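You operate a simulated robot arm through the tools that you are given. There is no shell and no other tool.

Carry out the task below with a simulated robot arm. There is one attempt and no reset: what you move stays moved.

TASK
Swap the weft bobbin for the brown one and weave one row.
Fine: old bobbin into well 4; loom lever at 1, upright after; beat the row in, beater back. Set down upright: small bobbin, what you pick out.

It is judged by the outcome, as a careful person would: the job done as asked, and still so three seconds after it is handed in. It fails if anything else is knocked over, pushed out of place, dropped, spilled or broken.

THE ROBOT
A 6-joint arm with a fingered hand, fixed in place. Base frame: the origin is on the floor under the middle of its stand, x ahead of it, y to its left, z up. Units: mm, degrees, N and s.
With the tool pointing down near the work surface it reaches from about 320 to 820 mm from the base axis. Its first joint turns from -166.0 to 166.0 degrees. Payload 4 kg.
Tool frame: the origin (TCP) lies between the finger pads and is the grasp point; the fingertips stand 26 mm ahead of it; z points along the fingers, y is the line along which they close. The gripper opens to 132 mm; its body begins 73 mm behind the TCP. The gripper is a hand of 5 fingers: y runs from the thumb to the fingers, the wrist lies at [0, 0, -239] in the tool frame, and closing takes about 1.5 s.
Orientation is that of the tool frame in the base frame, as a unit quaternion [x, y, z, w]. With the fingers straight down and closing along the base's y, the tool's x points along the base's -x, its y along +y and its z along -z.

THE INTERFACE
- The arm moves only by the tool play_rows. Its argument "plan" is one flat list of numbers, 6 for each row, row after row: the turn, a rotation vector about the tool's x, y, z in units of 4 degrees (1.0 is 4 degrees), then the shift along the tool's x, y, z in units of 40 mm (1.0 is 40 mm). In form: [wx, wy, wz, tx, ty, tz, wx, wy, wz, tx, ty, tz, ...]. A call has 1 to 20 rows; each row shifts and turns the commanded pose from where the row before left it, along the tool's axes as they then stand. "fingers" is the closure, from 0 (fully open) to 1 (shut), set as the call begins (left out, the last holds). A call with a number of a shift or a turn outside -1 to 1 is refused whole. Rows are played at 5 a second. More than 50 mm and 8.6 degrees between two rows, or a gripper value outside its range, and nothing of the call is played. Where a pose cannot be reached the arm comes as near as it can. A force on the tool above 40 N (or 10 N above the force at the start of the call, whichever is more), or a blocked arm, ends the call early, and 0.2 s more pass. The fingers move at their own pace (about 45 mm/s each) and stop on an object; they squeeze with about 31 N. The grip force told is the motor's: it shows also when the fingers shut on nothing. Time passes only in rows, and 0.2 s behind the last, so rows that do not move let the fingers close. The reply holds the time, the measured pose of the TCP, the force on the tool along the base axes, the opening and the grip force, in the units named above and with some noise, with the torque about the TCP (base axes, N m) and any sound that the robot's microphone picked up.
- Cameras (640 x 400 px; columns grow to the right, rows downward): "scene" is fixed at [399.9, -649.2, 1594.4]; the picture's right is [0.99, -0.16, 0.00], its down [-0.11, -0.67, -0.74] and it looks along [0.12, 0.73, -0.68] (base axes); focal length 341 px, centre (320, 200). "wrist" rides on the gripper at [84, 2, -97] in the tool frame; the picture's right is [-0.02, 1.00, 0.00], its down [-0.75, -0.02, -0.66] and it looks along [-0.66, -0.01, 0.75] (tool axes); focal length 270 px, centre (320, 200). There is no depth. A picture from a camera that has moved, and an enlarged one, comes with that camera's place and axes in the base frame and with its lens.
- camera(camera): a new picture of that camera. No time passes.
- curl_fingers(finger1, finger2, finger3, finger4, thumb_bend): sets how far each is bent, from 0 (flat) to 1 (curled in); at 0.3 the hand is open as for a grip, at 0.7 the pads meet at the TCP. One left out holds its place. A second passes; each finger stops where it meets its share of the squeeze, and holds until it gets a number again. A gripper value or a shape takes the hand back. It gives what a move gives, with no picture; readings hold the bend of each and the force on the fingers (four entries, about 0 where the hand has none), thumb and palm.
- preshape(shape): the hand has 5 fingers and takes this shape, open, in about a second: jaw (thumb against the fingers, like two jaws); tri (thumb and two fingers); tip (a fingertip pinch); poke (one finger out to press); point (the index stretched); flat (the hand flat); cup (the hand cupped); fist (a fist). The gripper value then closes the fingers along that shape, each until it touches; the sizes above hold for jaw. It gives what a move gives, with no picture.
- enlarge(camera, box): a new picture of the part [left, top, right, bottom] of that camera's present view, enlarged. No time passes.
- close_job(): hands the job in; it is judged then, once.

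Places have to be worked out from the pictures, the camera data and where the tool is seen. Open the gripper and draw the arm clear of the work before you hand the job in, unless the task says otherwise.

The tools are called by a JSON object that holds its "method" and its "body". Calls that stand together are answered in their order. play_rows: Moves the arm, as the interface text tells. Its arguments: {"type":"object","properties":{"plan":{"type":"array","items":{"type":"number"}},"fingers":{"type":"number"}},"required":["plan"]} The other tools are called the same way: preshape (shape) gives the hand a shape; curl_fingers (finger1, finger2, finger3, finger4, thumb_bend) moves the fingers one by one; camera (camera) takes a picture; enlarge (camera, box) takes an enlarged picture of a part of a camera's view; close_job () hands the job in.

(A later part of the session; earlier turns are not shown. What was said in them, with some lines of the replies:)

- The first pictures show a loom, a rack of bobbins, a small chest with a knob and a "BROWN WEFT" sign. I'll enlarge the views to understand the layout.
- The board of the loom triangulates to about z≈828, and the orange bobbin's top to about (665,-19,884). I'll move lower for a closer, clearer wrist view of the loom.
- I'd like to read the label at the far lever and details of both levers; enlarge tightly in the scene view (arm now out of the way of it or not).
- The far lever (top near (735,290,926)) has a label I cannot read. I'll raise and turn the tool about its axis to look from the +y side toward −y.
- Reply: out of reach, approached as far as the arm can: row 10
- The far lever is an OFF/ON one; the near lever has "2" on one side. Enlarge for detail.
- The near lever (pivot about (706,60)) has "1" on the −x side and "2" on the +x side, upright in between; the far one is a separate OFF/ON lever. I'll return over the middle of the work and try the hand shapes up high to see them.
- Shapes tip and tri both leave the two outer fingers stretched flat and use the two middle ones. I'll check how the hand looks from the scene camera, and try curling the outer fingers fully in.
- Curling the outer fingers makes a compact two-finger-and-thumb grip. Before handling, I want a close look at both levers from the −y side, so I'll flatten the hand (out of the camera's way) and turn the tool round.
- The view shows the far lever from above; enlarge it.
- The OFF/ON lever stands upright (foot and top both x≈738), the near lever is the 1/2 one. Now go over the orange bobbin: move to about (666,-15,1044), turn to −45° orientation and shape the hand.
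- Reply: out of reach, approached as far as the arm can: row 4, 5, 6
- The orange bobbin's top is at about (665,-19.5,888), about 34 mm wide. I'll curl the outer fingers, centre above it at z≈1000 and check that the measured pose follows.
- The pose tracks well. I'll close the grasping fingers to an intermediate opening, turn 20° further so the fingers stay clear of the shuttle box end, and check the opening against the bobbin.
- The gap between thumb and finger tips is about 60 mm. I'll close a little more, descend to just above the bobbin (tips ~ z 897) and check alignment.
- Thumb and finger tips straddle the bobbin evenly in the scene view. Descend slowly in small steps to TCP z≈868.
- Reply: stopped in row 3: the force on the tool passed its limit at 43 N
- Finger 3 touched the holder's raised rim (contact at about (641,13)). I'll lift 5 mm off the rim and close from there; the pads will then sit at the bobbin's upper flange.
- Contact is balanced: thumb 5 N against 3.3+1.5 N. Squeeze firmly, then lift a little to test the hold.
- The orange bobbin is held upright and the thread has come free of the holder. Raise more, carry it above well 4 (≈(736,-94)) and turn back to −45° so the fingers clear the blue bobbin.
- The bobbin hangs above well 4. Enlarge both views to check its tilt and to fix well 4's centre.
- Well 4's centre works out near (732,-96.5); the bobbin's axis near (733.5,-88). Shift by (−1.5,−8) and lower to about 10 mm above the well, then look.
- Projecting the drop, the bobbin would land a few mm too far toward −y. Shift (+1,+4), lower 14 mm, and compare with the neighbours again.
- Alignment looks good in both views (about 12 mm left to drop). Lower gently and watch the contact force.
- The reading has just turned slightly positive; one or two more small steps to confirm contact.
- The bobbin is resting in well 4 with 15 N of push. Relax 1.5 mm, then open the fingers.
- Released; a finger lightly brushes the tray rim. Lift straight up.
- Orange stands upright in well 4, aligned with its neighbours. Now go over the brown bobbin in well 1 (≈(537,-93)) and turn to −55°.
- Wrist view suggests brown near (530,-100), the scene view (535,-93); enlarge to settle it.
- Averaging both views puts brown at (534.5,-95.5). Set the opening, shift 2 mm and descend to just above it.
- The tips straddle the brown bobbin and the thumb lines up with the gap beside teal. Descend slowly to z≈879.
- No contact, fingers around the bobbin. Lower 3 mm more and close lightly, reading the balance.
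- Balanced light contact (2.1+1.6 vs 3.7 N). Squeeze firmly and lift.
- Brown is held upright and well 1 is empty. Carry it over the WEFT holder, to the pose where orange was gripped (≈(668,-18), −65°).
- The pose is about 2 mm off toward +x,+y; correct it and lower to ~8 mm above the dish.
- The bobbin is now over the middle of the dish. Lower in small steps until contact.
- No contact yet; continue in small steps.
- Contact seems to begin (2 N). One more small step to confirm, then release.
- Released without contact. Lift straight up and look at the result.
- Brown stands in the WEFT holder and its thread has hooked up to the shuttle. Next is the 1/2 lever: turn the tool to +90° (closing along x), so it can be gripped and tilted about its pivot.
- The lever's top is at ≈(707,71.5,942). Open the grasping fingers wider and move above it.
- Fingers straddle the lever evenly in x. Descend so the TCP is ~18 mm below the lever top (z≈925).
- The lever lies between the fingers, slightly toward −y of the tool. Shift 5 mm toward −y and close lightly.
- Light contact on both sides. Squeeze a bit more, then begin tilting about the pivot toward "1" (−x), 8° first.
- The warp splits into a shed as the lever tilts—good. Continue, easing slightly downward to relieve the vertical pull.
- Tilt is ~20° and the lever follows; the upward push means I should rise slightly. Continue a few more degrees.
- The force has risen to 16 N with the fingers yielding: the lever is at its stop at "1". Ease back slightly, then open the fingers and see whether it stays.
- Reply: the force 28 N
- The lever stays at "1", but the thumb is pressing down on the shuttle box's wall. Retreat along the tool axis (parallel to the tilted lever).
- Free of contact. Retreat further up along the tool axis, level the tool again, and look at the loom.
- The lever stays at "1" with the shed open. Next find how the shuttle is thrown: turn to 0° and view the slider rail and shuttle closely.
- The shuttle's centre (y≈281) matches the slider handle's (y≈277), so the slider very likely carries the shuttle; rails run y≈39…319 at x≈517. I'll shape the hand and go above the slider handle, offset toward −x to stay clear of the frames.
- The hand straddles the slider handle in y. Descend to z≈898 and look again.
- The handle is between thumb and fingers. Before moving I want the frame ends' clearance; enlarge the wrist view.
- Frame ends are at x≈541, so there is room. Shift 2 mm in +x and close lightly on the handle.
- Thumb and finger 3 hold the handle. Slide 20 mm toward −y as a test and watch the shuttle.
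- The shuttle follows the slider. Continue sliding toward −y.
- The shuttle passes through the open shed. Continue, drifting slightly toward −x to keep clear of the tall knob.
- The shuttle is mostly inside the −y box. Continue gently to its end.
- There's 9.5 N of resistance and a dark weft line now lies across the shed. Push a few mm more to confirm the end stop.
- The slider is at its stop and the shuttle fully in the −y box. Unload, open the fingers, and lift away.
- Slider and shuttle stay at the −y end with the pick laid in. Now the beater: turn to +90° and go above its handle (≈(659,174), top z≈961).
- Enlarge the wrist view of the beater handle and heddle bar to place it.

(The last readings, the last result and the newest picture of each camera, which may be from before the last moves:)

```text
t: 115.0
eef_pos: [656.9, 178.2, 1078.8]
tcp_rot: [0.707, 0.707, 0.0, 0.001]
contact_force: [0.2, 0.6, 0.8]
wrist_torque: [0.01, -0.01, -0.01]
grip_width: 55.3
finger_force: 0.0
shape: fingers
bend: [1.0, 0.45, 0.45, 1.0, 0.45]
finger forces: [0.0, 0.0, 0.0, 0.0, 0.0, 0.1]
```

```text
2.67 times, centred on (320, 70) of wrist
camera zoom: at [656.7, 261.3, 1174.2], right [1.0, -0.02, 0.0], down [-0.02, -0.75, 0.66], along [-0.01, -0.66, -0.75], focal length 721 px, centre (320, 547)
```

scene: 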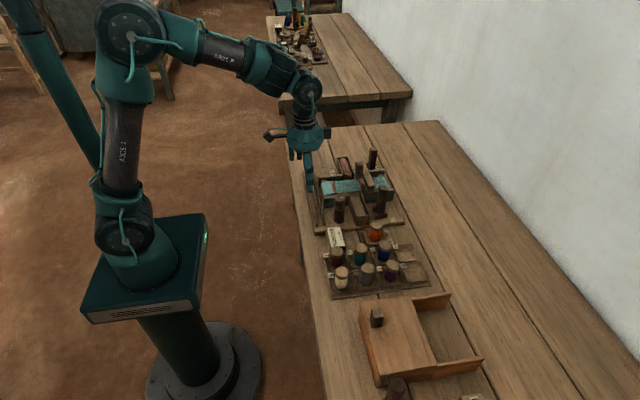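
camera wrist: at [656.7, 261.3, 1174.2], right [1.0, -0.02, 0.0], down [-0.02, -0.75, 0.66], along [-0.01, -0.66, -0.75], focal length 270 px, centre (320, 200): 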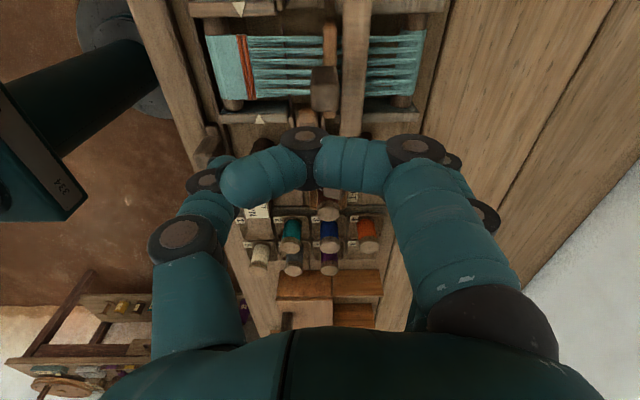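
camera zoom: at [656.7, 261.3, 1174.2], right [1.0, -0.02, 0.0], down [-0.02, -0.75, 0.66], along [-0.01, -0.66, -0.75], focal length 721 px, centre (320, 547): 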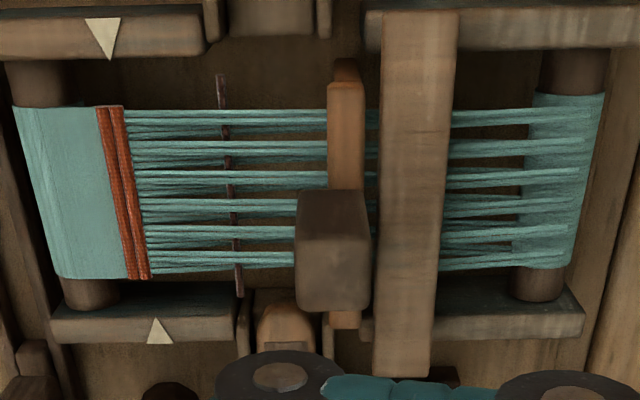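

The handle top is at (660,181), the pick lies at x≈622, the fell at x≈580. Align and descend, keeping fingertips above the heddle bar (z≈912).

{"method": "play_rows", "body": {"plan": [0, 0, 0, 0.07, 0.07, 0.6, 0, 0, 0, 0, 0, 0.7, 0, 0, 0, 0, 0, 0.7, 0, 0, 0, 0, 0, 0.6]}}

{"method": "camera", "body": {"camera": "wrist"}}

{"method": "enlarge", "body": {"camera": "scene", "box": [320, 110, 420, 200]}}

```text
t: 116.0
eef_pos: [657.6, 177.0, 975.3]
tcp_rot: [0.707, 0.707, 0.0, 0.0]
contact_force: [-0.1, 1.2, -0.3]
wrist_torque: [-0.01, -0.01, -0.01]
grip_width: 55.2
finger_force: 0.0
shape: fingers
bend: [1.0, 0.45, 0.45, 1.0, 0.45]
finger forces: [0.1, 0.0, 0.0, 0.0, 0.1, 0.0]
```

```text
taken
camera wrist: at [658.1, 261.4, 1070.9], right [1.0, -0.02, 0.0], down [-0.02, -0.75, 0.66], along [-0.01, -0.66, -0.75], focal length 270 px, centre (320, 200)
```

wrist: 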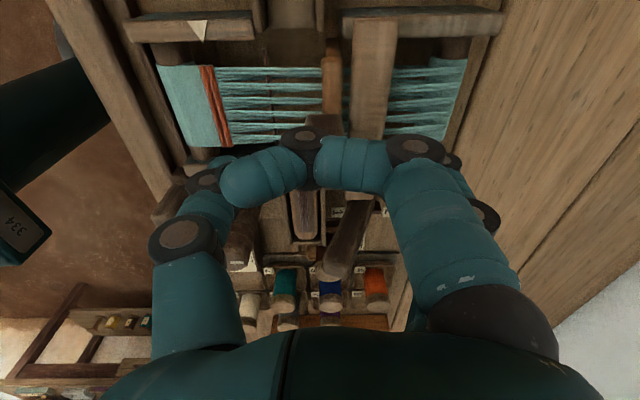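

```text
4.44 times, centred on (370, 155) of scene
camera zoom: at [399.9, -649.2, 1594.4], right [0.99, -0.16, 0.0], down [-0.11, -0.67, -0.74], along [0.12, 0.73, -0.68], focal length 1514 px, centre (98, 400)
```

zoom: 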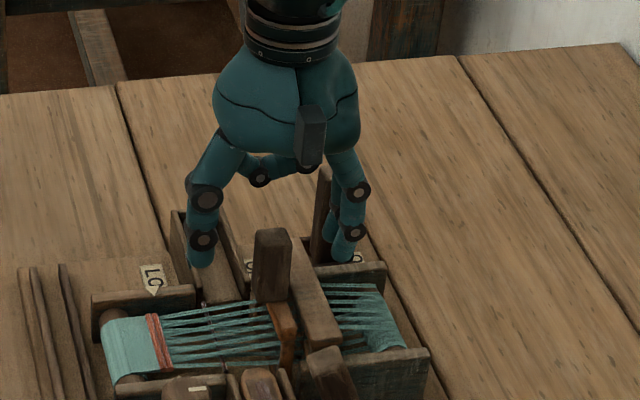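

Descend the last 25 mm with a small correction toward the handle centre.

{"method": "play_rows", "body": {"plan": [0, 0, 0, 0.06, 0.04, 0.2, 0, 0, 0, 0, 0, 0.2, 0, 0, 0, 0, 0, 0.22]}}

{"method": "enlarge", "body": {"camera": "scene", "box": [320, 110, 420, 200]}}

{"method": "enlarge", "body": {"camera": "wrist", "box": [200, 0, 440, 240]}}

```text
t: 116.8
eef_pos: [660.8, 178.2, 949.2]
tcp_rot: [0.707, 0.707, -0.001, 0.0]
contact_force: [0.0, -0.3, -0.4]
wrist_torque: [0.02, -0.02, 0.02]
grip_width: 55.3
finger_force: 0.0
shape: fingers
bend: [1.0, 0.45, 0.45, 1.0, 0.45]
finger forces: [0.1, 0.0, 0.0, 0.0, 0.1, 0.1]
```

```text
4.44 times, centred on (370, 155) of scene
camera zoom: at [399.9, -649.2, 1594.4], right [0.99, -0.16, 0.0], down [-0.11, -0.67, -0.74], along [0.12, 0.73, -0.68], focal length 1514 px, centre (98, 400)
```

zoom: 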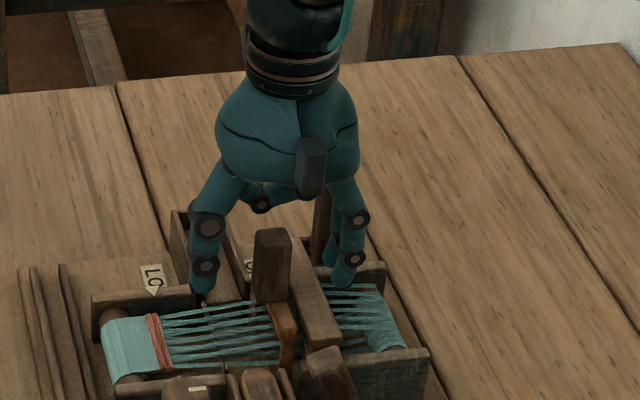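

```text
1.67 times, centred on (320, 120) of wrist
camera zoom: at [661.6, 264.0, 1046.0], right [1.0, -0.02, 0.0], down [-0.02, -0.75, 0.66], along [-0.01, -0.66, -0.75], focal length 450 px, centre (320, 333)
```

zoom: 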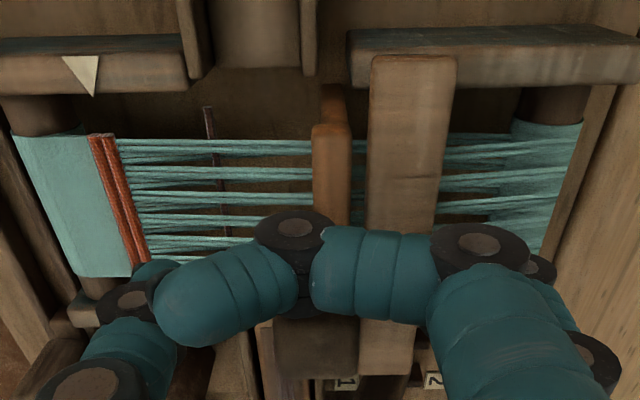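

The handle top is at about (659.5,177,955). Lower 3 mm more and close on it lightly.

{"method": "play_rows", "body": {"plan": [0, 0, 0, 0, -0.02, 0.08]}}

{"method": "curl_fingers", "body": {"finger2": 0.6, "finger3": 0.6, "thumb_bend": 0.6}}

{"method": "curl_fingers", "body": {"finger2": 0.68, "finger3": 0.68, "thumb_bend": 0.68}}

{"method": "enlarge", "body": {"camera": "scene", "box": [320, 110, 420, 200]}}

```text
t: 117.2
eef_pos: [659.4, 179.0, 947.2]
tcp_rot: [0.707, 0.708, 0.0, -0.001]
contact_force: [-1.1, -0.2, -0.5]
wrist_torque: [-0.01, 0.01, -0.02]
grip_width: 55.1
finger_force: 0.0
shape: fingers
bend: [1.0, 0.45, 0.45, 1.0, 0.45]
finger forces: [0.0, 0.0, 0.1, 0.0, 0.1, 0.0]
```

```text
t: 118.2
eef_pos: [660.2, 180.6, 947.2]
tcp_rot: [0.708, 0.707, 0.0, 0.0]
contact_force: [0.9, -0.3, -0.8]
wrist_torque: [-0.01, -0.04, -0.03]
grip_width: 47.7
finger_force: 0.0
shape: fingers
bend: [1.0, 0.6, 0.6, 1.0, 0.6]
finger forces: [0.0, 0.0, 0.0, 0.1, 0.1, 0.0]
```

```text
t: 119.2
eef_pos: [660.0, 178.8, 946.7]
tcp_rot: [0.707, 0.708, 0.0, -0.001]
contact_force: [-4.1, 0.2, -1.7]
wrist_torque: [0.01, 0.07, -0.01]
grip_width: 46.1
finger_force: 4.1
shape: fingers
bend: [1.0, 0.66, 0.66, 1.0, 0.65]
finger forces: [0.0, 1.3, 1.2, 0.1, 5.8, 0.0]
```

```text
4.44 times, centred on (370, 155) of scene
camera zoom: at [399.9, -649.2, 1594.4], right [0.99, -0.16, 0.0], down [-0.11, -0.67, -0.74], along [0.12, 0.73, -0.68], focal length 1514 px, centre (98, 400)
```

zoom: 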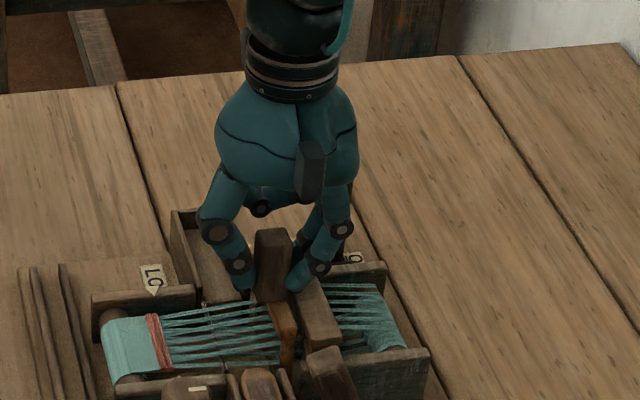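

Grip established. Squeeze slightly more and pull the beater toward −x, 20 mm first.

{"method": "curl_fingers", "body": {"finger2": 0.73, "finger3": 0.73, "thumb_bend": 0.7}}

{"method": "play_rows", "body": {"plan": [0, 0, 0, 0, -0.12, 0, 0, 0, 0, 0, -0.18, 0, 0, 0, 0, 0, -0.2, 0]}}

{"method": "enlarge", "body": {"camera": "scene", "box": [310, 120, 410, 200]}}

```text
t: 120.2
eef_pos: [661.0, 179.8, 946.7]
tcp_rot: [0.707, 0.707, 0.0, 0.0]
contact_force: [0.3, 0.0, -8.8]
wrist_torque: [0.02, 0.02, 0.02]
grip_width: 45.6
finger_force: 8.9
shape: fingers
bend: [1.0, 0.7, 0.7, 1.0, 0.66]
finger forces: [0.0, 4.8, 4.6, 0.0, 9.2, 0.0]
```

```text
t: 121.0
eef_pos: [640.5, 179.5, 947.3]
tcp_rot: [0.707, 0.707, -0.001, 0.0]
contact_force: [0.8, -2.5, -9.4]
wrist_torque: [-0.03, 0.02, 0.02]
grip_width: 45.8
finger_force: 9.1
shape: fingers
bend: [1.0, 0.7, 0.7, 1.0, 0.66]
finger forces: [0.0, 4.6, 5.3, 0.0, 8.7, 0.0]
```

```text
5.00 times, centred on (360, 160) of scene
camera zoom: at [399.9, -649.2, 1594.4], right [0.99, -0.16, 0.0], down [-0.11, -0.67, -0.74], along [0.12, 0.73, -0.68], focal length 1704 px, centre (120, 400)
```

zoom: 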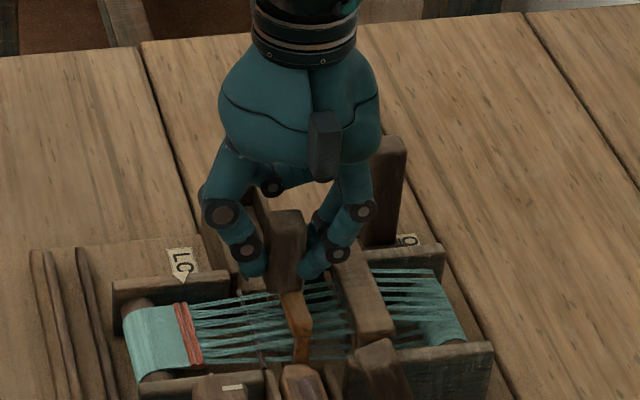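

The beater slides smoothly. Continue toward the fell (x≈586), about 75 mm total travel expected.

{"method": "play_rows", "body": {"plan": [0, 0, 0, 0, -0.25, 0, 0, 0, 0, 0, -0.25, 0, 0, 0, 0, 0, -0.25, 0, 0, 0, 0, 0, -0.25, 0]}}

{"method": "enlarge", "body": {"camera": "scene", "box": [310, 120, 410, 200]}}

{"method": "enlarge", "body": {"camera": "wrist", "box": [200, 0, 440, 240]}}

```text
t: 122.0
eef_pos: [601.6, 179.4, 946.3]
tcp_rot: [0.707, 0.707, 0.001, 0.0]
contact_force: [0.7, -2.5, -3.9]
wrist_torque: [-0.04, 0.02, 0.01]
grip_width: 45.7
finger_force: 9.6
shape: fingers
bend: [1.0, 0.7, 0.7, 1.0, 0.66]
finger forces: [0.0, 5.1, 5.7, 0.0, 9.3, 0.1]
```

```text
5.00 times, centred on (360, 160) of scene
camera zoom: at [399.9, -649.2, 1594.4], right [0.99, -0.16, 0.0], down [-0.11, -0.67, -0.74], along [0.12, 0.73, -0.68], focal length 1704 px, centre (120, 400)
```

zoom: 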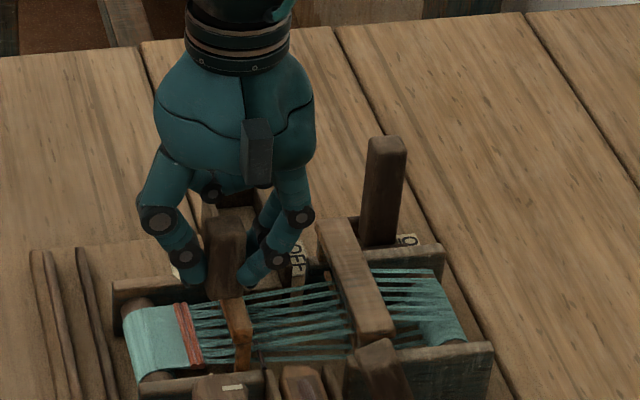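

```text
1.67 times, centred on (320, 120) of wrist
camera zoom: at [602.7, 264.2, 1042.5], right [1.0, -0.02, 0.0], down [-0.02, -0.75, 0.66], along [-0.01, -0.66, -0.75], focal length 450 px, centre (320, 333)
```

zoom: 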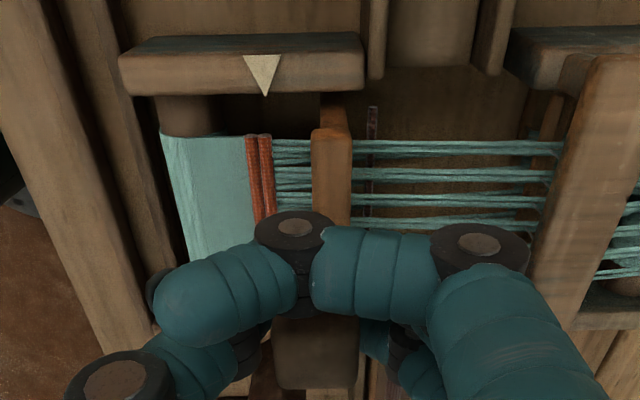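

The pick line itself stays at x≈622 for now (likely only drawn until beaten). Continue the last ~18 mm to the fell, gently.

{"method": "play_rows", "body": {"plan": [0, 0, 0, 0, -0.15, 0, 0, 0, 0, 0, -0.15, 0]}}

{"method": "play_rows", "body": {"plan": [0, 0, 0, 0, -0.12, 0]}}

{"method": "enlarge", "body": {"camera": "wrist", "box": [200, 0, 440, 240]}}

```text
t: 122.6
eef_pos: [591.5, 179.2, 945.8]
tcp_rot: [0.707, 0.707, 0.0, -0.001]
contact_force: [0.2, -4.7, -1.4]
wrist_torque: [-0.1, 0.04, 0.01]
grip_width: 45.5
finger_force: 10.4
shape: fingers
bend: [1.0, 0.7, 0.7, 1.0, 0.66]
finger forces: [0.0, 4.9, 6.2, 0.0, 9.8, 0.0]
```

```text
t: 123.0
eef_pos: [585.6, 178.8, 946.2]
tcp_rot: [0.707, 0.707, 0.002, 0.001]
contact_force: [10.4, -2.8, -4.8]
wrist_torque: [0.02, -0.22, 0.02]
grip_width: 45.4
finger_force: 10.6
shape: fingers
bend: [1.0, 0.7, 0.7, 1.0, 0.67]
finger forces: [0.0, 7.5, 8.2, 0.2, 4.8, 0.0]
```

```text
1.67 times, centred on (320, 120) of wrist
camera zoom: at [586.7, 264.2, 1042.6], right [1.0, -0.02, 0.0], down [-0.02, -0.75, 0.66], along [-0.01, -0.66, -0.75], focal length 450 px, centre (320, 333)
```

zoom: 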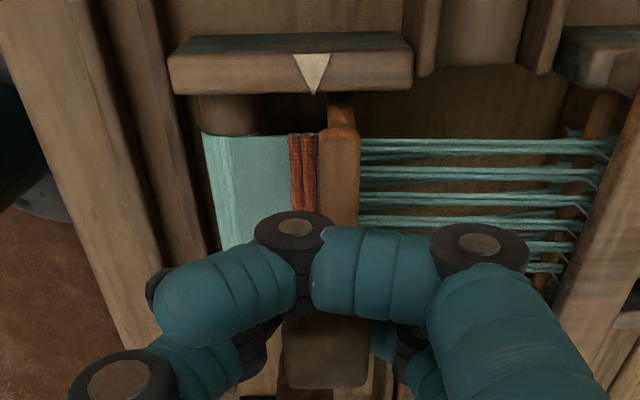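

The reed meets the fell with 10 N and the loose pick line is gone. Press a little more firmly, then look.

{"method": "play_rows", "body": {"plan": [0, 0, 0, 0, -0.08, 0, 0, 0, 0, 0, 0, 0]}}

{"method": "enlarge", "body": {"camera": "wrist", "box": [280, 60, 360, 140]}}

```text
t: 123.6
eef_pos: [582.2, 180.0, 946.8]
tcp_rot: [0.707, 0.707, 0.001, 0.001]
contact_force: [17.0, 1.0, -0.1]
wrist_torque: [0.03, -0.35, 0.02]
grip_width: 44.8
finger_force: 11.8
shape: fingers
bend: [1.0, 0.69, 0.69, 1.0, 0.68]
finger forces: [0.1, 10.8, 9.7, 0.0, 2.9, 0.1]
```

```text
5.00 times, centred on (320, 100) of wrist
camera zoom: at [583.0, 263.9, 1043.1], right [1.0, -0.02, 0.0], down [-0.02, -0.75, 0.66], along [-0.01, -0.66, -0.75], focal length 1351 px, centre (320, 700)
```

zoom: 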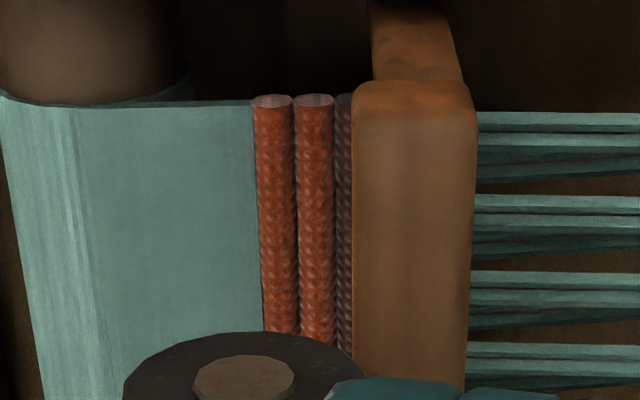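

A brown row is now beaten in against the orange ones. Move the beater back to where it started (TCP x≈660.5).

{"method": "play_rows", "body": {"plan": [0, 0, 0, 0, 0.2, 0, 0, 0, 0, 0, 0.25, 0, 0, 0, 0, 0, 0.3, 0, 0, 0, 0, 0, 0.3, 0, 0, 0, 0, 0, 0.3, 0, 0, 0, 0, 0, 0.25, 0, 0, 0, 0, 0, 0.2, 0]}}

{"method": "enlarge", "body": {"camera": "scene", "box": [320, 110, 420, 200]}}

```text
t: 125.2
eef_pos: [653.7, 178.9, 946.9]
tcp_rot: [0.707, 0.707, 0.0, 0.0]
contact_force: [-0.2, 2.8, 0.1]
wrist_torque: [0.1, 0.07, 0.0]
grip_width: 45.2
finger_force: 10.7
shape: fingers
bend: [1.0, 0.71, 0.71, 1.0, 0.68]
finger forces: [0.0, 6.5, 5.0, 0.1, 10.1, 0.0]
```

```text
4.44 times, centred on (370, 155) of scene
camera zoom: at [399.9, -649.2, 1594.4], right [0.99, -0.16, 0.0], down [-0.11, -0.67, -0.74], along [0.12, 0.73, -0.68], focal length 1514 px, centre (98, 400)
```

zoom: 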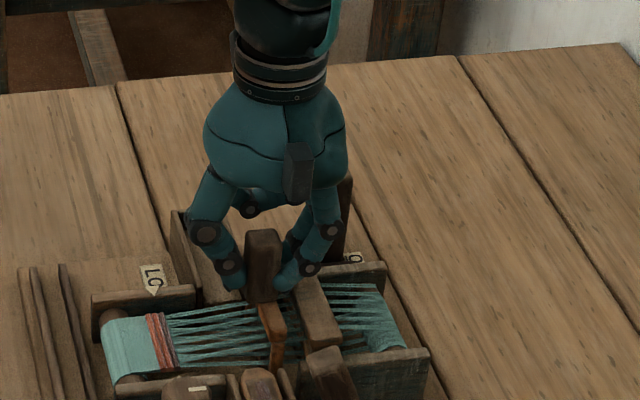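

The handle is ~6 mm short of its starting place; move it the rest with force check.

{"method": "play_rows", "body": {"plan": [0, 0, 0, 0, 0.1, 0]}}

{"method": "play_rows", "body": {"plan": [0, 0, 0, 0, 0.08, 0]}}

{"method": "enlarge", "body": {"camera": "scene", "box": [320, 110, 420, 200]}}

```text
t: 125.6
eef_pos: [657.4, 179.4, 946.6]
tcp_rot: [0.707, 0.707, 0.0, 0.0]
contact_force: [0.4, 2.9, -3.7]
wrist_torque: [0.07, 0.06, 0.01]
grip_width: 45.4
finger_force: 10.3
shape: fingers
bend: [1.0, 0.7, 0.7, 1.0, 0.68]
finger forces: [0.1, 6.3, 5.1, 0.0, 9.5, 0.0]
```

```text
t: 126.0
eef_pos: [659.7, 180.3, 945.5]
tcp_rot: [0.707, 0.707, 0.0, 0.0]
contact_force: [-1.2, 1.2, -3.4]
wrist_torque: [-0.02, 0.09, 0.0]
grip_width: 45.4
finger_force: 10.2
shape: fingers
bend: [1.0, 0.7, 0.7, 1.0, 0.68]
finger forces: [0.0, 5.7, 5.1, 0.0, 10.2, 0.0]
```

```text
4.44 times, centred on (370, 155) of scene
camera zoom: at [399.9, -649.2, 1594.4], right [0.99, -0.16, 0.0], down [-0.11, -0.67, -0.74], along [0.12, 0.73, -0.68], focal length 1514 px, centre (98, 400)
```

zoom: 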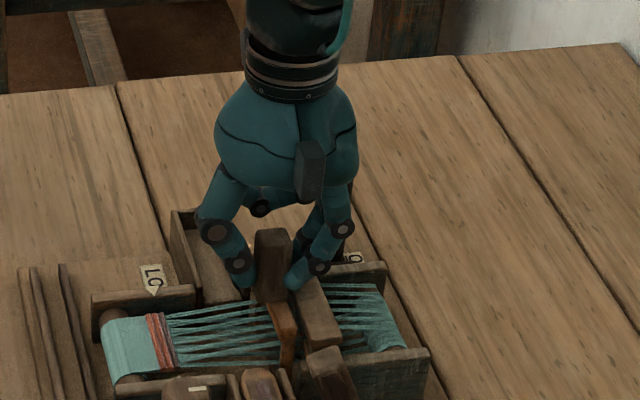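

The handle is back at its original pixel position. Push 2 mm more to feel the back stop.

{"method": "play_rows", "body": {"plan": [0, 0, 0, 0, 0.05, 0, 0, 0, 0, 0, 0, 0]}}

```text
t: 126.6
eef_pos: [662.2, 179.8, 946.3]
tcp_rot: [0.708, 0.707, 0.0, 0.001]
contact_force: [-6.1, -1.3, -0.7]
wrist_torque: [-0.03, 0.24, 0.01]
grip_width: 45.4
finger_force: 10.4
shape: fingers
bend: [1.0, 0.71, 0.71, 1.0, 0.67]
finger forces: [0.0, 4.4, 4.3, 0.0, 12.7, 0.1]
```

Back stop reached (−6 N). Relax 1 mm, open, and lift clear.

{"method": "play_rows", "body": {"plan": [0, 0, 0, 0, -0.03, 0]}}

{"method": "curl_fingers", "body": {"finger2": 0.5, "finger3": 0.5, "thumb_bend": 0.5}}

{"method": "play_rows", "body": {"plan": [0, 0, 0, 0, 0, -0.3, 0, 0, 0, 0, 0, -0.5, 0, 0, 0, 0, 0, -0.7, 0, 0, 0, 0, 0, -0.8, 0, 0, 0, 0, 0, -0.8]}}

{"method": "enlarge", "body": {"camera": "scene", "box": [300, 130, 420, 230]}}

{"method": "enlarge", "body": {"camera": "wrist", "box": [200, 0, 440, 140]}}

```text
t: 127.0
eef_pos: [662.4, 178.4, 947.2]
tcp_rot: [0.707, 0.707, 0.0, 0.001]
contact_force: [0.9, -0.3, -1.6]
wrist_torque: [-0.01, 0.14, 0.03]
grip_width: 45.6
finger_force: 10.2
shape: fingers
bend: [1.0, 0.7, 0.71, 1.0, 0.67]
finger forces: [0.0, 5.8, 5.2, 0.1, 10.0, 0.1]
```

```text
t: 128.0
eef_pos: [660.2, 180.3, 946.5]
tcp_rot: [0.707, 0.707, -0.001, 0.001]
contact_force: [-0.1, -0.5, 0.1]
wrist_torque: [0.01, 0.01, 0.01]
grip_width: 52.4
finger_force: 0.1
shape: fingers
bend: [1.0, 0.5, 0.5, 1.0, 0.5]
finger forces: [0.0, 0.0, 0.0, 0.1, 0.0, 0.0]
```

```text
t: 129.2
eef_pos: [661.8, 179.4, 1070.2]
tcp_rot: [0.707, 0.707, 0.0, 0.0]
contact_force: [0.3, -1.2, -0.1]
wrist_torque: [0.0, 0.01, 0.0]
grip_width: 52.4
finger_force: 0.1
shape: fingers
bend: [1.0, 0.5, 0.5, 1.0, 0.5]
finger forces: [0.1, 0.0, 0.0, 0.1, 0.0, 0.0]
```

```text
4.00 times, centred on (360, 180) of scene
camera zoom: at [399.9, -649.2, 1594.4], right [0.99, -0.16, 0.0], down [-0.11, -0.67, -0.74], along [0.12, 0.73, -0.68], focal length 1363 px, centre (160, 280)
```

zoom: 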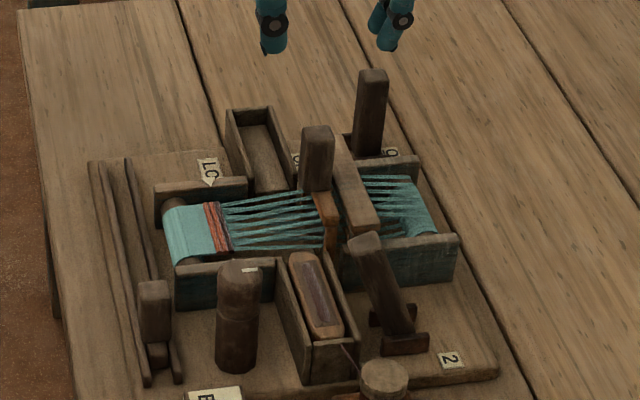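

```text
2.67 times, centred on (320, 70) of wrist
camera zoom: at [661.8, 263.4, 1166.9], right [1.0, -0.02, 0.0], down [-0.01, -0.75, 0.66], along [-0.01, -0.66, -0.75], focal length 721 px, centre (320, 547)
```

zoom: 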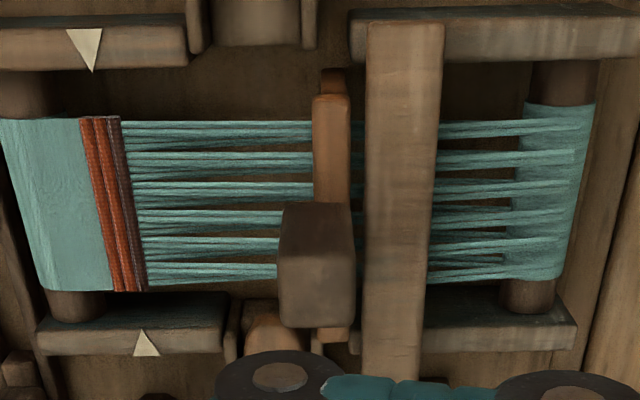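

The brown row is in and the beater is back. Last: return the lever upright. I'll tilt the tool to match the lever (~25°), with the thumb less open so it clears the shuttle box, and approach along the lever's axis.

{"method": "curl_fingers", "body": {"finger2": 0.5, "finger3": 0.5, "thumb_bend": 0.58}}

{"method": "play_rows", "body": {"plan": [-1, 0, 0, 0, 0, -0.3, -1, 0, 0, 0, 0, 0, -1, 0, 0, 0, 0, 0, -1, 0, 0, 0, 0, 0, -1, 0, 0, 0, 0, 0, -1, 0, 0, 0, 0, 0, -0.25, 0, 0, -0.7, -0.374, 0.094, 0, 0, 0, -0.7, -0.374, 0.094, 0, 0, 0, -0.7, -0.374, 0.094, 0, 0, 0, -0.7, -0.374, 0.094]}}

{"method": "camera", "body": {"camera": "wrist"}}

{"method": "enlarge", "body": {"camera": "scene", "box": [310, 110, 430, 220]}}

```text
t: 130.2
eef_pos: [662.3, 178.9, 1069.2]
tcp_rot: [0.707, 0.707, -0.001, 0.0]
contact_force: [-0.8, 0.2, -0.3]
wrist_torque: [-0.02, -0.02, 0.02]
grip_width: 49.2
finger_force: 0.1
shape: fingers
bend: [1.0, 0.5, 0.5, 1.0, 0.57]
finger forces: [0.1, 0.0, 0.0, 0.0, 0.0, 0.1]
```

```text
t: 132.4
eef_pos: [615.0, 67.0, 1042.5]
tcp_rot: [0.69, 0.691, 0.153, 0.153]
contact_force: [-0.1, -0.8, -0.9]
wrist_torque: [0.01, 0.0, -0.02]
grip_width: 49.3
finger_force: 0.1
shape: fingers
bend: [1.0, 0.5, 0.5, 1.0, 0.57]
finger forces: [0.0, 0.0, 0.0, 0.0, 0.0, 0.0]
```

```text
taken
camera wrist: at [573.4, 151.2, 1131.2], right [0.91, -0.02, 0.42], down [-0.29, -0.75, 0.59], along [0.31, -0.66, -0.69], focal length 270 px, centre (320, 200)
```

wrist: 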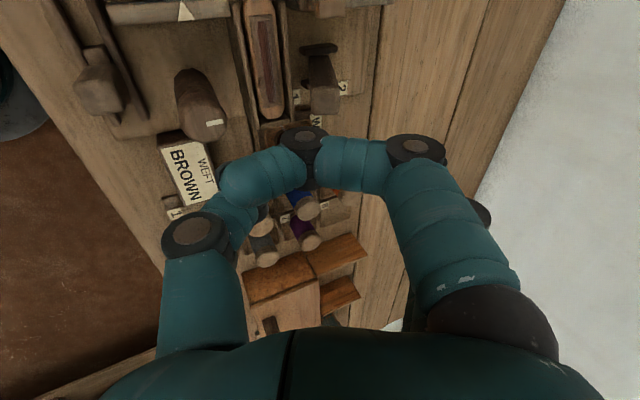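

```text
3.64 times, centred on (370, 165) of scene
camera zoom: at [399.9, -649.2, 1594.4], right [0.99, -0.16, 0.0], down [-0.11, -0.67, -0.74], along [0.12, 0.73, -0.68], focal length 1239 px, centre (138, 327)
```

zoom: 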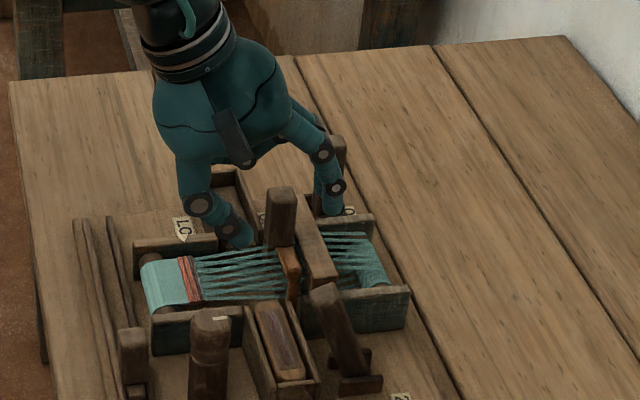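

The lever top appears at ≈(666.6,67,932), as expected. Advance along the tool axis most of the way and check.

{"method": "play_rows", "body": {"plan": [0, 0, 0, 0, -0.06, 0.75, 0, 0, 0, 0, -0.06, 0.75, 0, 0, 0, 0, 0, 0.5]}}

{"method": "enlarge", "body": {"camera": "scene", "box": [330, 140, 430, 230]}}

{"method": "camera", "body": {"camera": "wrist"}}

```text
t: 133.2
eef_pos: [642.3, 67.6, 969.3]
tcp_rot: [0.691, 0.69, 0.153, 0.154]
contact_force: [-1.0, -0.3, 0.7]
wrist_torque: [0.01, 0.02, 0.0]
grip_width: 49.4
finger_force: 0.0
shape: fingers
bend: [1.0, 0.5, 0.5, 1.0, 0.57]
finger forces: [0.1, 0.1, 0.0, 0.1, 0.0, 0.0]
```

```text
4.44 times, centred on (380, 185) of scene
camera zoom: at [399.9, -649.2, 1594.4], right [0.99, -0.16, 0.0], down [-0.11, -0.67, -0.74], along [0.12, 0.73, -0.68], focal length 1514 px, centre (53, 267)
```

zoom: 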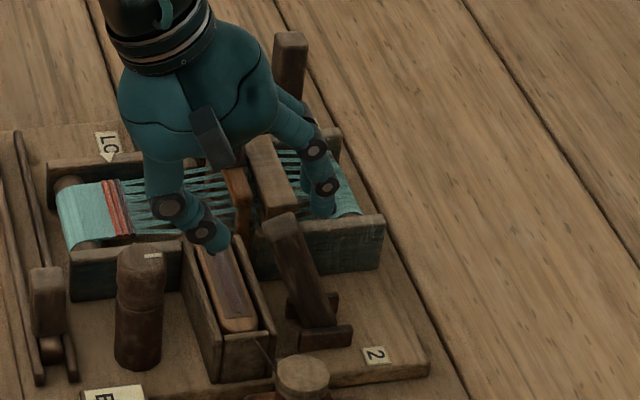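

```text
taken
camera wrist: at [602.7, 151.8, 1057.1], right [0.91, -0.02, 0.42], down [-0.29, -0.75, 0.59], along [0.31, -0.66, -0.69], focal length 270 px, centre (320, 200)
```

wrist: 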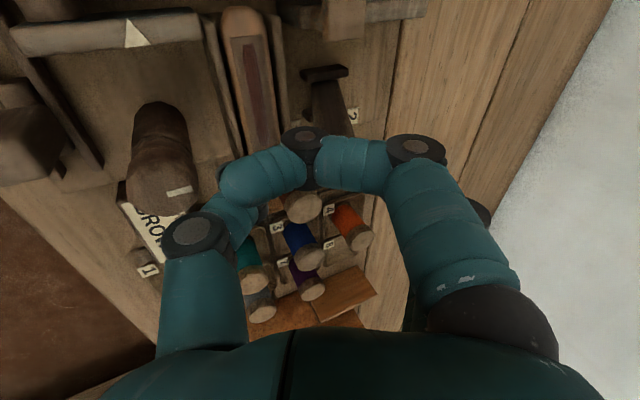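

The approach axis lines up with the lever. Advance in small steps around it.

{"method": "play_rows", "body": {"plan": [0, 0, 0, 0, 0.04, 0.3, 0, 0, 0, 0, 0, 0.3]}}

{"method": "play_rows", "body": {"plan": [0, 0, 0, 0, 0, 0.3, 0, 0, 0, 0, 0, 0.3]}}

{"method": "enlarge", "body": {"camera": "scene", "box": [330, 140, 430, 230]}}

```text
t: 133.8
eef_pos: [653.6, 68.1, 948.4]
tcp_rot: [0.69, 0.691, 0.153, 0.153]
contact_force: [0.0, -0.6, 0.2]
wrist_torque: [0.0, 0.04, -0.05]
grip_width: 49.2
finger_force: 0.1
shape: fingers
bend: [1.0, 0.5, 0.5, 1.0, 0.57]
finger forces: [0.0, 0.0, 0.0, 0.1, 0.0, 0.0]
```

```text
t: 134.4
eef_pos: [665.4, 68.0, 925.7]
tcp_rot: [0.69, 0.691, 0.153, 0.153]
contact_force: [0.4, 0.4, 0.9]
wrist_torque: [0.0, -0.01, 0.0]
grip_width: 49.3
finger_force: 0.1
shape: fingers
bend: [1.0, 0.5, 0.5, 1.0, 0.57]
finger forces: [0.0, 0.0, 0.1, 0.0, 0.1, 0.0]
```

```text
4.44 times, centred on (380, 185) of scene
camera zoom: at [399.9, -649.2, 1594.4], right [0.99, -0.16, 0.0], down [-0.11, -0.67, -0.74], along [0.12, 0.73, -0.68], focal length 1514 px, centre (53, 267)
```

zoom: 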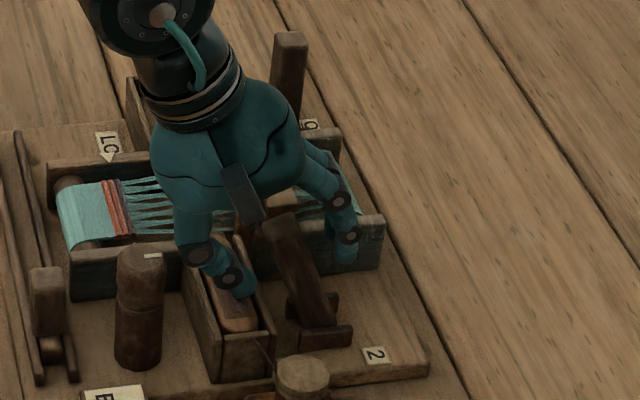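

No contact and the lever is between thumb and fingers. Close lightly, then firmly.

{"method": "curl_fingers", "body": {"finger2": 0.62, "finger3": 0.62, "thumb_bend": 0.64}}

{"method": "curl_fingers", "body": {"finger2": 0.69, "finger3": 0.69, "thumb_bend": 0.69}}

```text
t: 135.4
eef_pos: [664.7, 67.1, 925.0]
tcp_rot: [0.69, 0.691, 0.152, 0.154]
contact_force: [1.3, 0.5, -0.5]
wrist_torque: [-0.01, -0.01, 0.01]
grip_width: 46.2
finger_force: 0.6
shape: fingers
bend: [1.0, 0.61, 0.61, 1.0, 0.64]
finger forces: [0.0, 0.6, 0.5, 0.0, 0.0, 0.0]
```

```text
t: 136.4
eef_pos: [665.2, 68.1, 925.8]
tcp_rot: [0.69, 0.69, 0.153, 0.154]
contact_force: [10.3, 0.8, 1.0]
wrist_torque: [0.01, -0.16, 0.01]
grip_width: 45.0
finger_force: 6.1
shape: fingers
bend: [1.0, 0.63, 0.63, 1.0, 0.68]
finger forces: [0.0, 5.4, 5.2, 0.1, 1.6, 0.1]
```

Centre the grip a little and start rotating the lever back, half way first.

{"method": "play_rows", "body": {"plan": [0, 0, 0, 0, 0.06, 0, 0.5, 0, 0, 0, 0.084, 0, 0.5, 0, 0, 0, 0.084, 0, 0.5, 0, 0, 0, 0.084, 0, 0.5, 0, 0, 0, 0.084, 0]}}

{"method": "enlarge", "body": {"camera": "scene", "box": [330, 140, 430, 230]}}

```text
t: 137.6
eef_pos: [678.9, 67.2, 933.2]
tcp_rot: [0.699, 0.7, 0.104, 0.105]
contact_force: [0.3, 0.0, -4.2]
wrist_torque: [0.04, 0.05, 0.01]
grip_width: 45.5
finger_force: 6.4
shape: fingers
bend: [1.0, 0.65, 0.65, 1.0, 0.67]
finger forces: [0.0, 3.2, 2.8, 0.0, 5.6, 0.1]
```

```text
4.44 times, centred on (380, 185) of scene
camera zoom: at [399.9, -649.2, 1594.4], right [0.99, -0.16, 0.0], down [-0.11, -0.67, -0.74], along [0.12, 0.73, -0.68], focal length 1514 px, centre (53, 267)
```

zoom: 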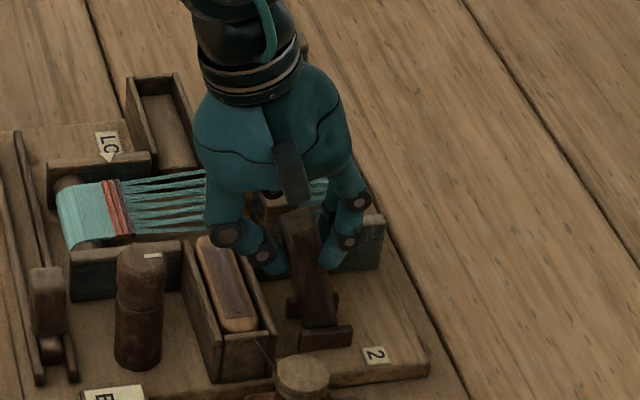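

The lever follows (now ~16°). Continue most of the way.

{"method": "play_rows", "body": {"plan": [0.5, 0, 0, 0, 0.084, 0.01, 0.5, 0, 0, 0, 0.084, 0.01, 0.5, 0, 0, 0, 0.084, 0.01, 0.5, 0, 0, 0, 0.084, 0.01, 0.5, 0, 0, 0, 0.084, 0, 0.5, 0, 0, 0, 0.084, 0]}}

{"method": "enlarge", "body": {"camera": "scene", "box": [330, 140, 430, 230]}}

```text
t: 139.0
eef_pos: [698.9, 68.2, 936.1]
tcp_rot: [0.707, 0.706, 0.031, 0.031]
contact_force: [0.0, -1.9, 0.0]
wrist_torque: [-0.05, 0.07, 0.0]
grip_width: 45.1
finger_force: 7.2
shape: fingers
bend: [1.0, 0.65, 0.65, 1.0, 0.68]
finger forces: [0.0, 3.6, 4.0, 0.0, 6.5, 0.1]
```

```text
4.44 times, centred on (380, 185) of scene
camera zoom: at [399.9, -649.2, 1594.4], right [0.99, -0.16, 0.0], down [-0.11, -0.67, -0.74], along [0.12, 0.73, -0.68], focal length 1514 px, centre (53, 267)
```

zoom: 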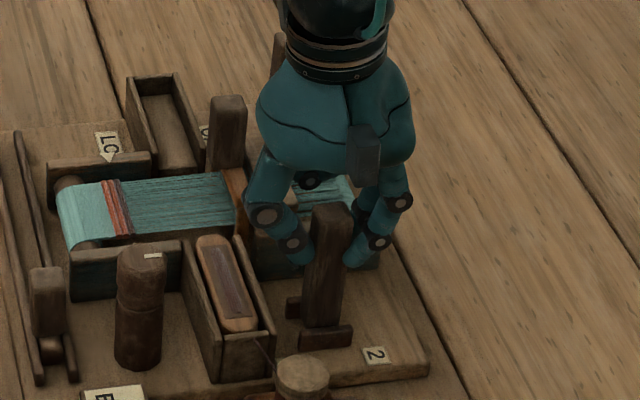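

The warp is closed again and the lever nearly upright (~1–2° short by my estimate). Nudge +2 mm in x and compare with the initial upright image.

{"method": "play_rows", "body": {"plan": [0.3, 0, 0, 0, 0.06, 0, 0.2, 0, 0, 0, 0, 0]}}

{"method": "enlarge", "body": {"camera": "scene", "box": [330, 140, 430, 230]}}

{"method": "enlarge", "body": {"camera": "scene", "box": [340, 170, 420, 220]}}

```text
t: 139.6
eef_pos: [702.1, 68.6, 936.4]
tcp_rot: [0.706, 0.707, 0.018, 0.019]
contact_force: [-0.6, -3.5, 0.4]
wrist_torque: [-0.07, 0.04, -0.03]
grip_width: 44.7
finger_force: 6.9
shape: fingers
bend: [1.0, 0.65, 0.65, 1.0, 0.68]
finger forces: [0.0, 2.8, 4.3, 0.0, 6.6, 0.0]
```

```text
4.44 times, centred on (380, 185) of scene
camera zoom: at [399.9, -649.2, 1594.4], right [0.99, -0.16, 0.0], down [-0.11, -0.67, -0.74], along [0.12, 0.73, -0.68], focal length 1514 px, centre (53, 267)
```

zoom: 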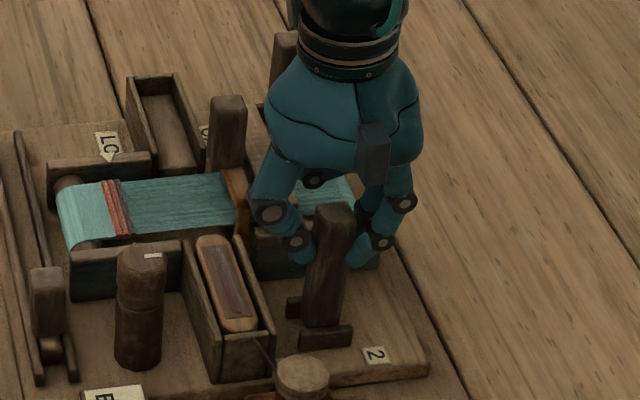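

```text
8.00 times, centred on (380, 195) of scene
camera zoom: at [399.9, -649.2, 1594.4], right [0.99, -0.16, 0.0], down [-0.11, -0.67, -0.74], along [0.12, 0.73, -0.68], focal length 2726 px, centre (-160, 240)
```

zoom: 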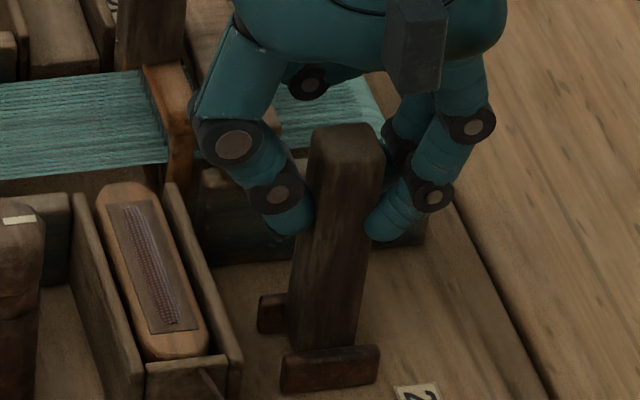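

The lever matches its original upright outline to within a pixel or two. Open gently and check it stays.

{"method": "curl_fingers", "body": {"finger2": 0.6, "finger3": 0.6, "thumb_bend": 0.6}}

{"method": "curl_fingers", "body": {"finger2": 0.5, "finger3": 0.5, "thumb_bend": 0.5}}

{"method": "enlarge", "body": {"camera": "scene", "box": [340, 170, 420, 220]}}

```text
t: 140.6
eef_pos: [700.6, 68.3, 935.4]
tcp_rot: [0.707, 0.706, 0.018, 0.018]
contact_force: [-0.1, 0.1, -0.2]
wrist_torque: [0.02, 0.0, 0.0]
grip_width: 47.5
finger_force: 0.0
shape: fingers
bend: [1.0, 0.6, 0.6, 1.0, 0.6]
finger forces: [0.0, 0.0, 0.1, 0.1, 0.0, 0.0]
```

```text
t: 141.6
eef_pos: [701.2, 68.4, 935.9]
tcp_rot: [0.707, 0.706, 0.018, 0.019]
contact_force: [0.3, -0.4, 0.6]
wrist_torque: [-0.04, -0.03, 0.0]
grip_width: 52.4
finger_force: 0.1
shape: fingers
bend: [1.0, 0.5, 0.5, 1.0, 0.5]
finger forces: [0.0, 0.1, 0.1, 0.0, 0.0, 0.0]
```

```text
8.00 times, centred on (380, 195) of scene
camera zoom: at [399.9, -649.2, 1594.4], right [0.99, -0.16, 0.0], down [-0.11, -0.67, -0.74], along [0.12, 0.73, -0.68], focal length 2726 px, centre (-160, 240)
```

zoom: 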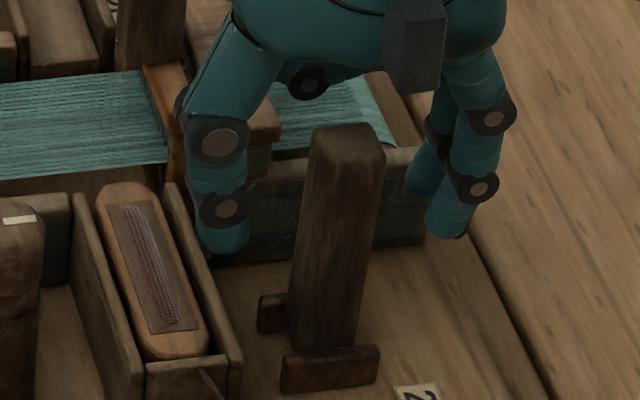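

The lever stands upright on its own. Lift straight up and draw the arm away to a clear high pose.

{"method": "play_rows", "body": {"plan": [0, 0, 0, 0, 0, -0.4, 0, 0, 0, 0, 0, -0.6, 0, 0, 0, 0, 0, -0.8, 0, 0, 0, 0, 0, -0.9, 0, 0, 0, 0, 0, -0.9, 0.6, 0, 0, 0, 0, -0.9, 0, 0, 0, 0, -0.9, 0, 0, 0, 0, 0, -0.9, 0, 0, 0, 0, 0, -0.9, 0, 0, 0, 0, 0, -0.9, 0, 0, 0, 0, 0, -0.9, 0]}}

{"method": "preshape", "body": {"shape": "jaw"}}

{"method": "camera", "body": {"camera": "scene"}}

{"method": "enlarge", "body": {"camera": "scene", "box": [290, 130, 450, 230]}}

{"method": "enlarge", "body": {"camera": "scene", "box": [310, 210, 450, 300]}}

```text
t: 144.0
eef_pos: [512.7, 67.5, 1112.1]
tcp_rot: [0.707, 0.707, 0.004, 0.004]
contact_force: [-0.2, -1.5, -0.1]
wrist_torque: [0.0, 0.0, 0.0]
grip_width: 52.3
finger_force: 0.1
shape: fingers
bend: [1.0, 0.5, 0.5, 1.0, 0.5]
finger forces: [0.0, 0.1, 0.0, 0.0, 0.1, 0.0]
```

```text
t: 144.9
eef_pos: [512.8, 67.6, 1113.1]
tcp_rot: [0.707, 0.707, 0.004, 0.003]
contact_force: [0.4, -0.7, -0.1]
wrist_torque: [0.01, -0.02, 0.02]
grip_width: 131.7
finger_force: 0.1
shape: jaw
bend: [0.3, 0.3, 0.3, 0.3, 0.3]
finger forces: [0.0, 0.1, 0.1, 0.0, 0.0, 0.0]
```

```text
taken
```

scene: 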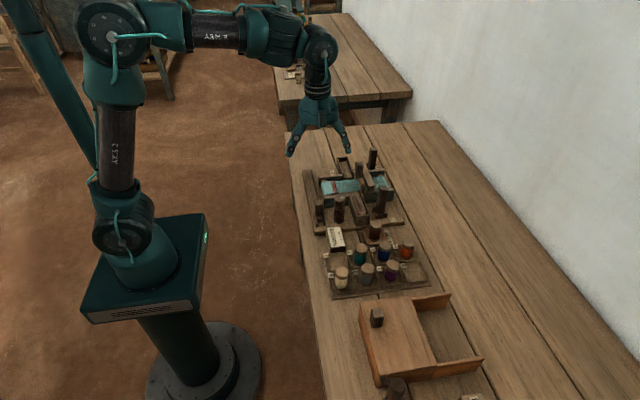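

```text
4.00 times, centred on (370, 180) of scene
camera zoom: at [399.9, -649.2, 1594.4], right [0.99, -0.16, 0.0], down [-0.11, -0.67, -0.74], along [0.12, 0.73, -0.68], focal length 1363 px, centre (120, 280)
```

zoom: 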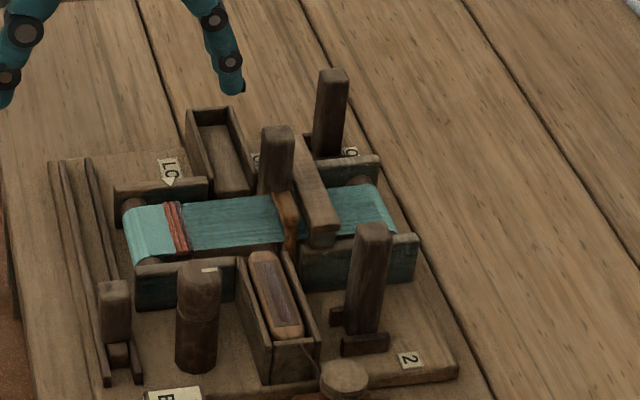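

```text
4.44 times, centred on (380, 255) of scene
camera zoom: at [399.9, -649.2, 1594.4], right [0.99, -0.16, 0.0], down [-0.11, -0.67, -0.74], along [0.12, 0.73, -0.68], focal length 1514 px, centre (53, -44)
```

zoom: 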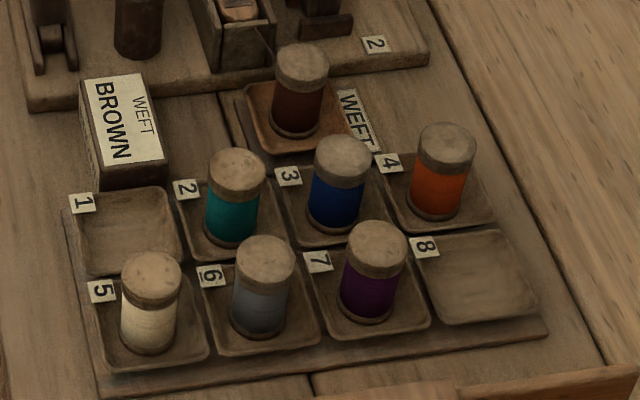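

All bobbins stand upright: orange in well 4, brown in the WEFT holder. One last close-up of the cloth and levers before handing in.

{"method": "enlarge", "body": {"camera": "scene", "box": [315, 165, 385, 205]}}

{"method": "enlarge", "body": {"camera": "scene", "box": [350, 140, 430, 220]}}

```text
9.14 times, centred on (350, 185) of scene
camera zoom: at [399.9, -649.2, 1594.4], right [0.99, -0.16, 0.0], down [-0.11, -0.67, -0.74], along [0.12, 0.73, -0.68], focal length 3115 px, centre (46, 337)
```

zoom: 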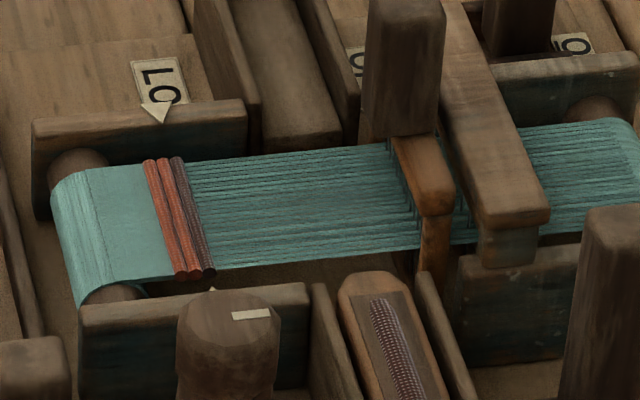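

```text
5.00 times, centred on (390, 180) of scene
camera zoom: at [399.9, -649.2, 1594.4], right [0.99, -0.16, 0.0], down [-0.11, -0.67, -0.74], along [0.12, 0.73, -0.68], focal length 1704 px, centre (-30, 300)
```

zoom: 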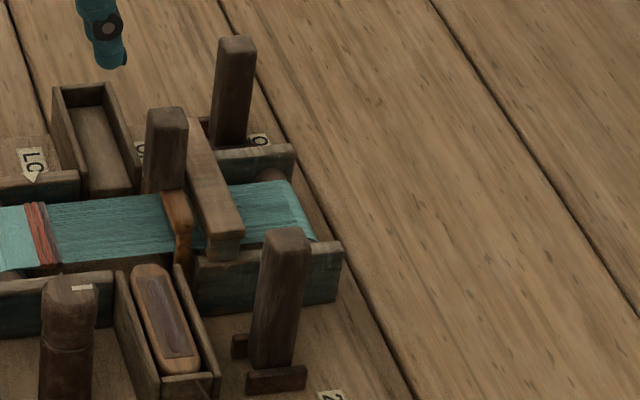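

The close-up shows one brown row beaten in beside the orange ones, the beater back, the 1/2 lever upright and the OFF/ON lever untouched. The hand is open and the arm is clear, so I hand the job in.

{"method": "close_job", "body": {}}

```text
The job is handed in.
```

The bobbin is swapped and one brown row is woven. I've handed the job in, but no verdict has come back.

- **Bobbins:** the old orange bobbin stands upright in well 4. The brown one from well 1 stands upright in the WEFT holder, and its thread runs to the shuttle.
- **Row:** with the lever at 1, I passed the shuttle across. I then beat the row in against the fell and moved the beater back to its stop. The close-up shows one brown row next to the two orange ones.
- **Lever:** I returned it upright after the beat. Its outline matches the starting picture to within a pixel or two.
- **Shuttle and slider:** both are now at the end nearest the bobbins, since the slider carries the shuttle.
- **Contacts:** a finger pressed on the WEFT holder's rim while reaching for the orange bobbin, and the call stopped at 43 N. The thumb also pressed on the shuttle box wall with about 25 N. Nothing looks moved or damaged in the last pictures.
- **Left alone:** I did not touch the OFF/ON lever or the tall knob.
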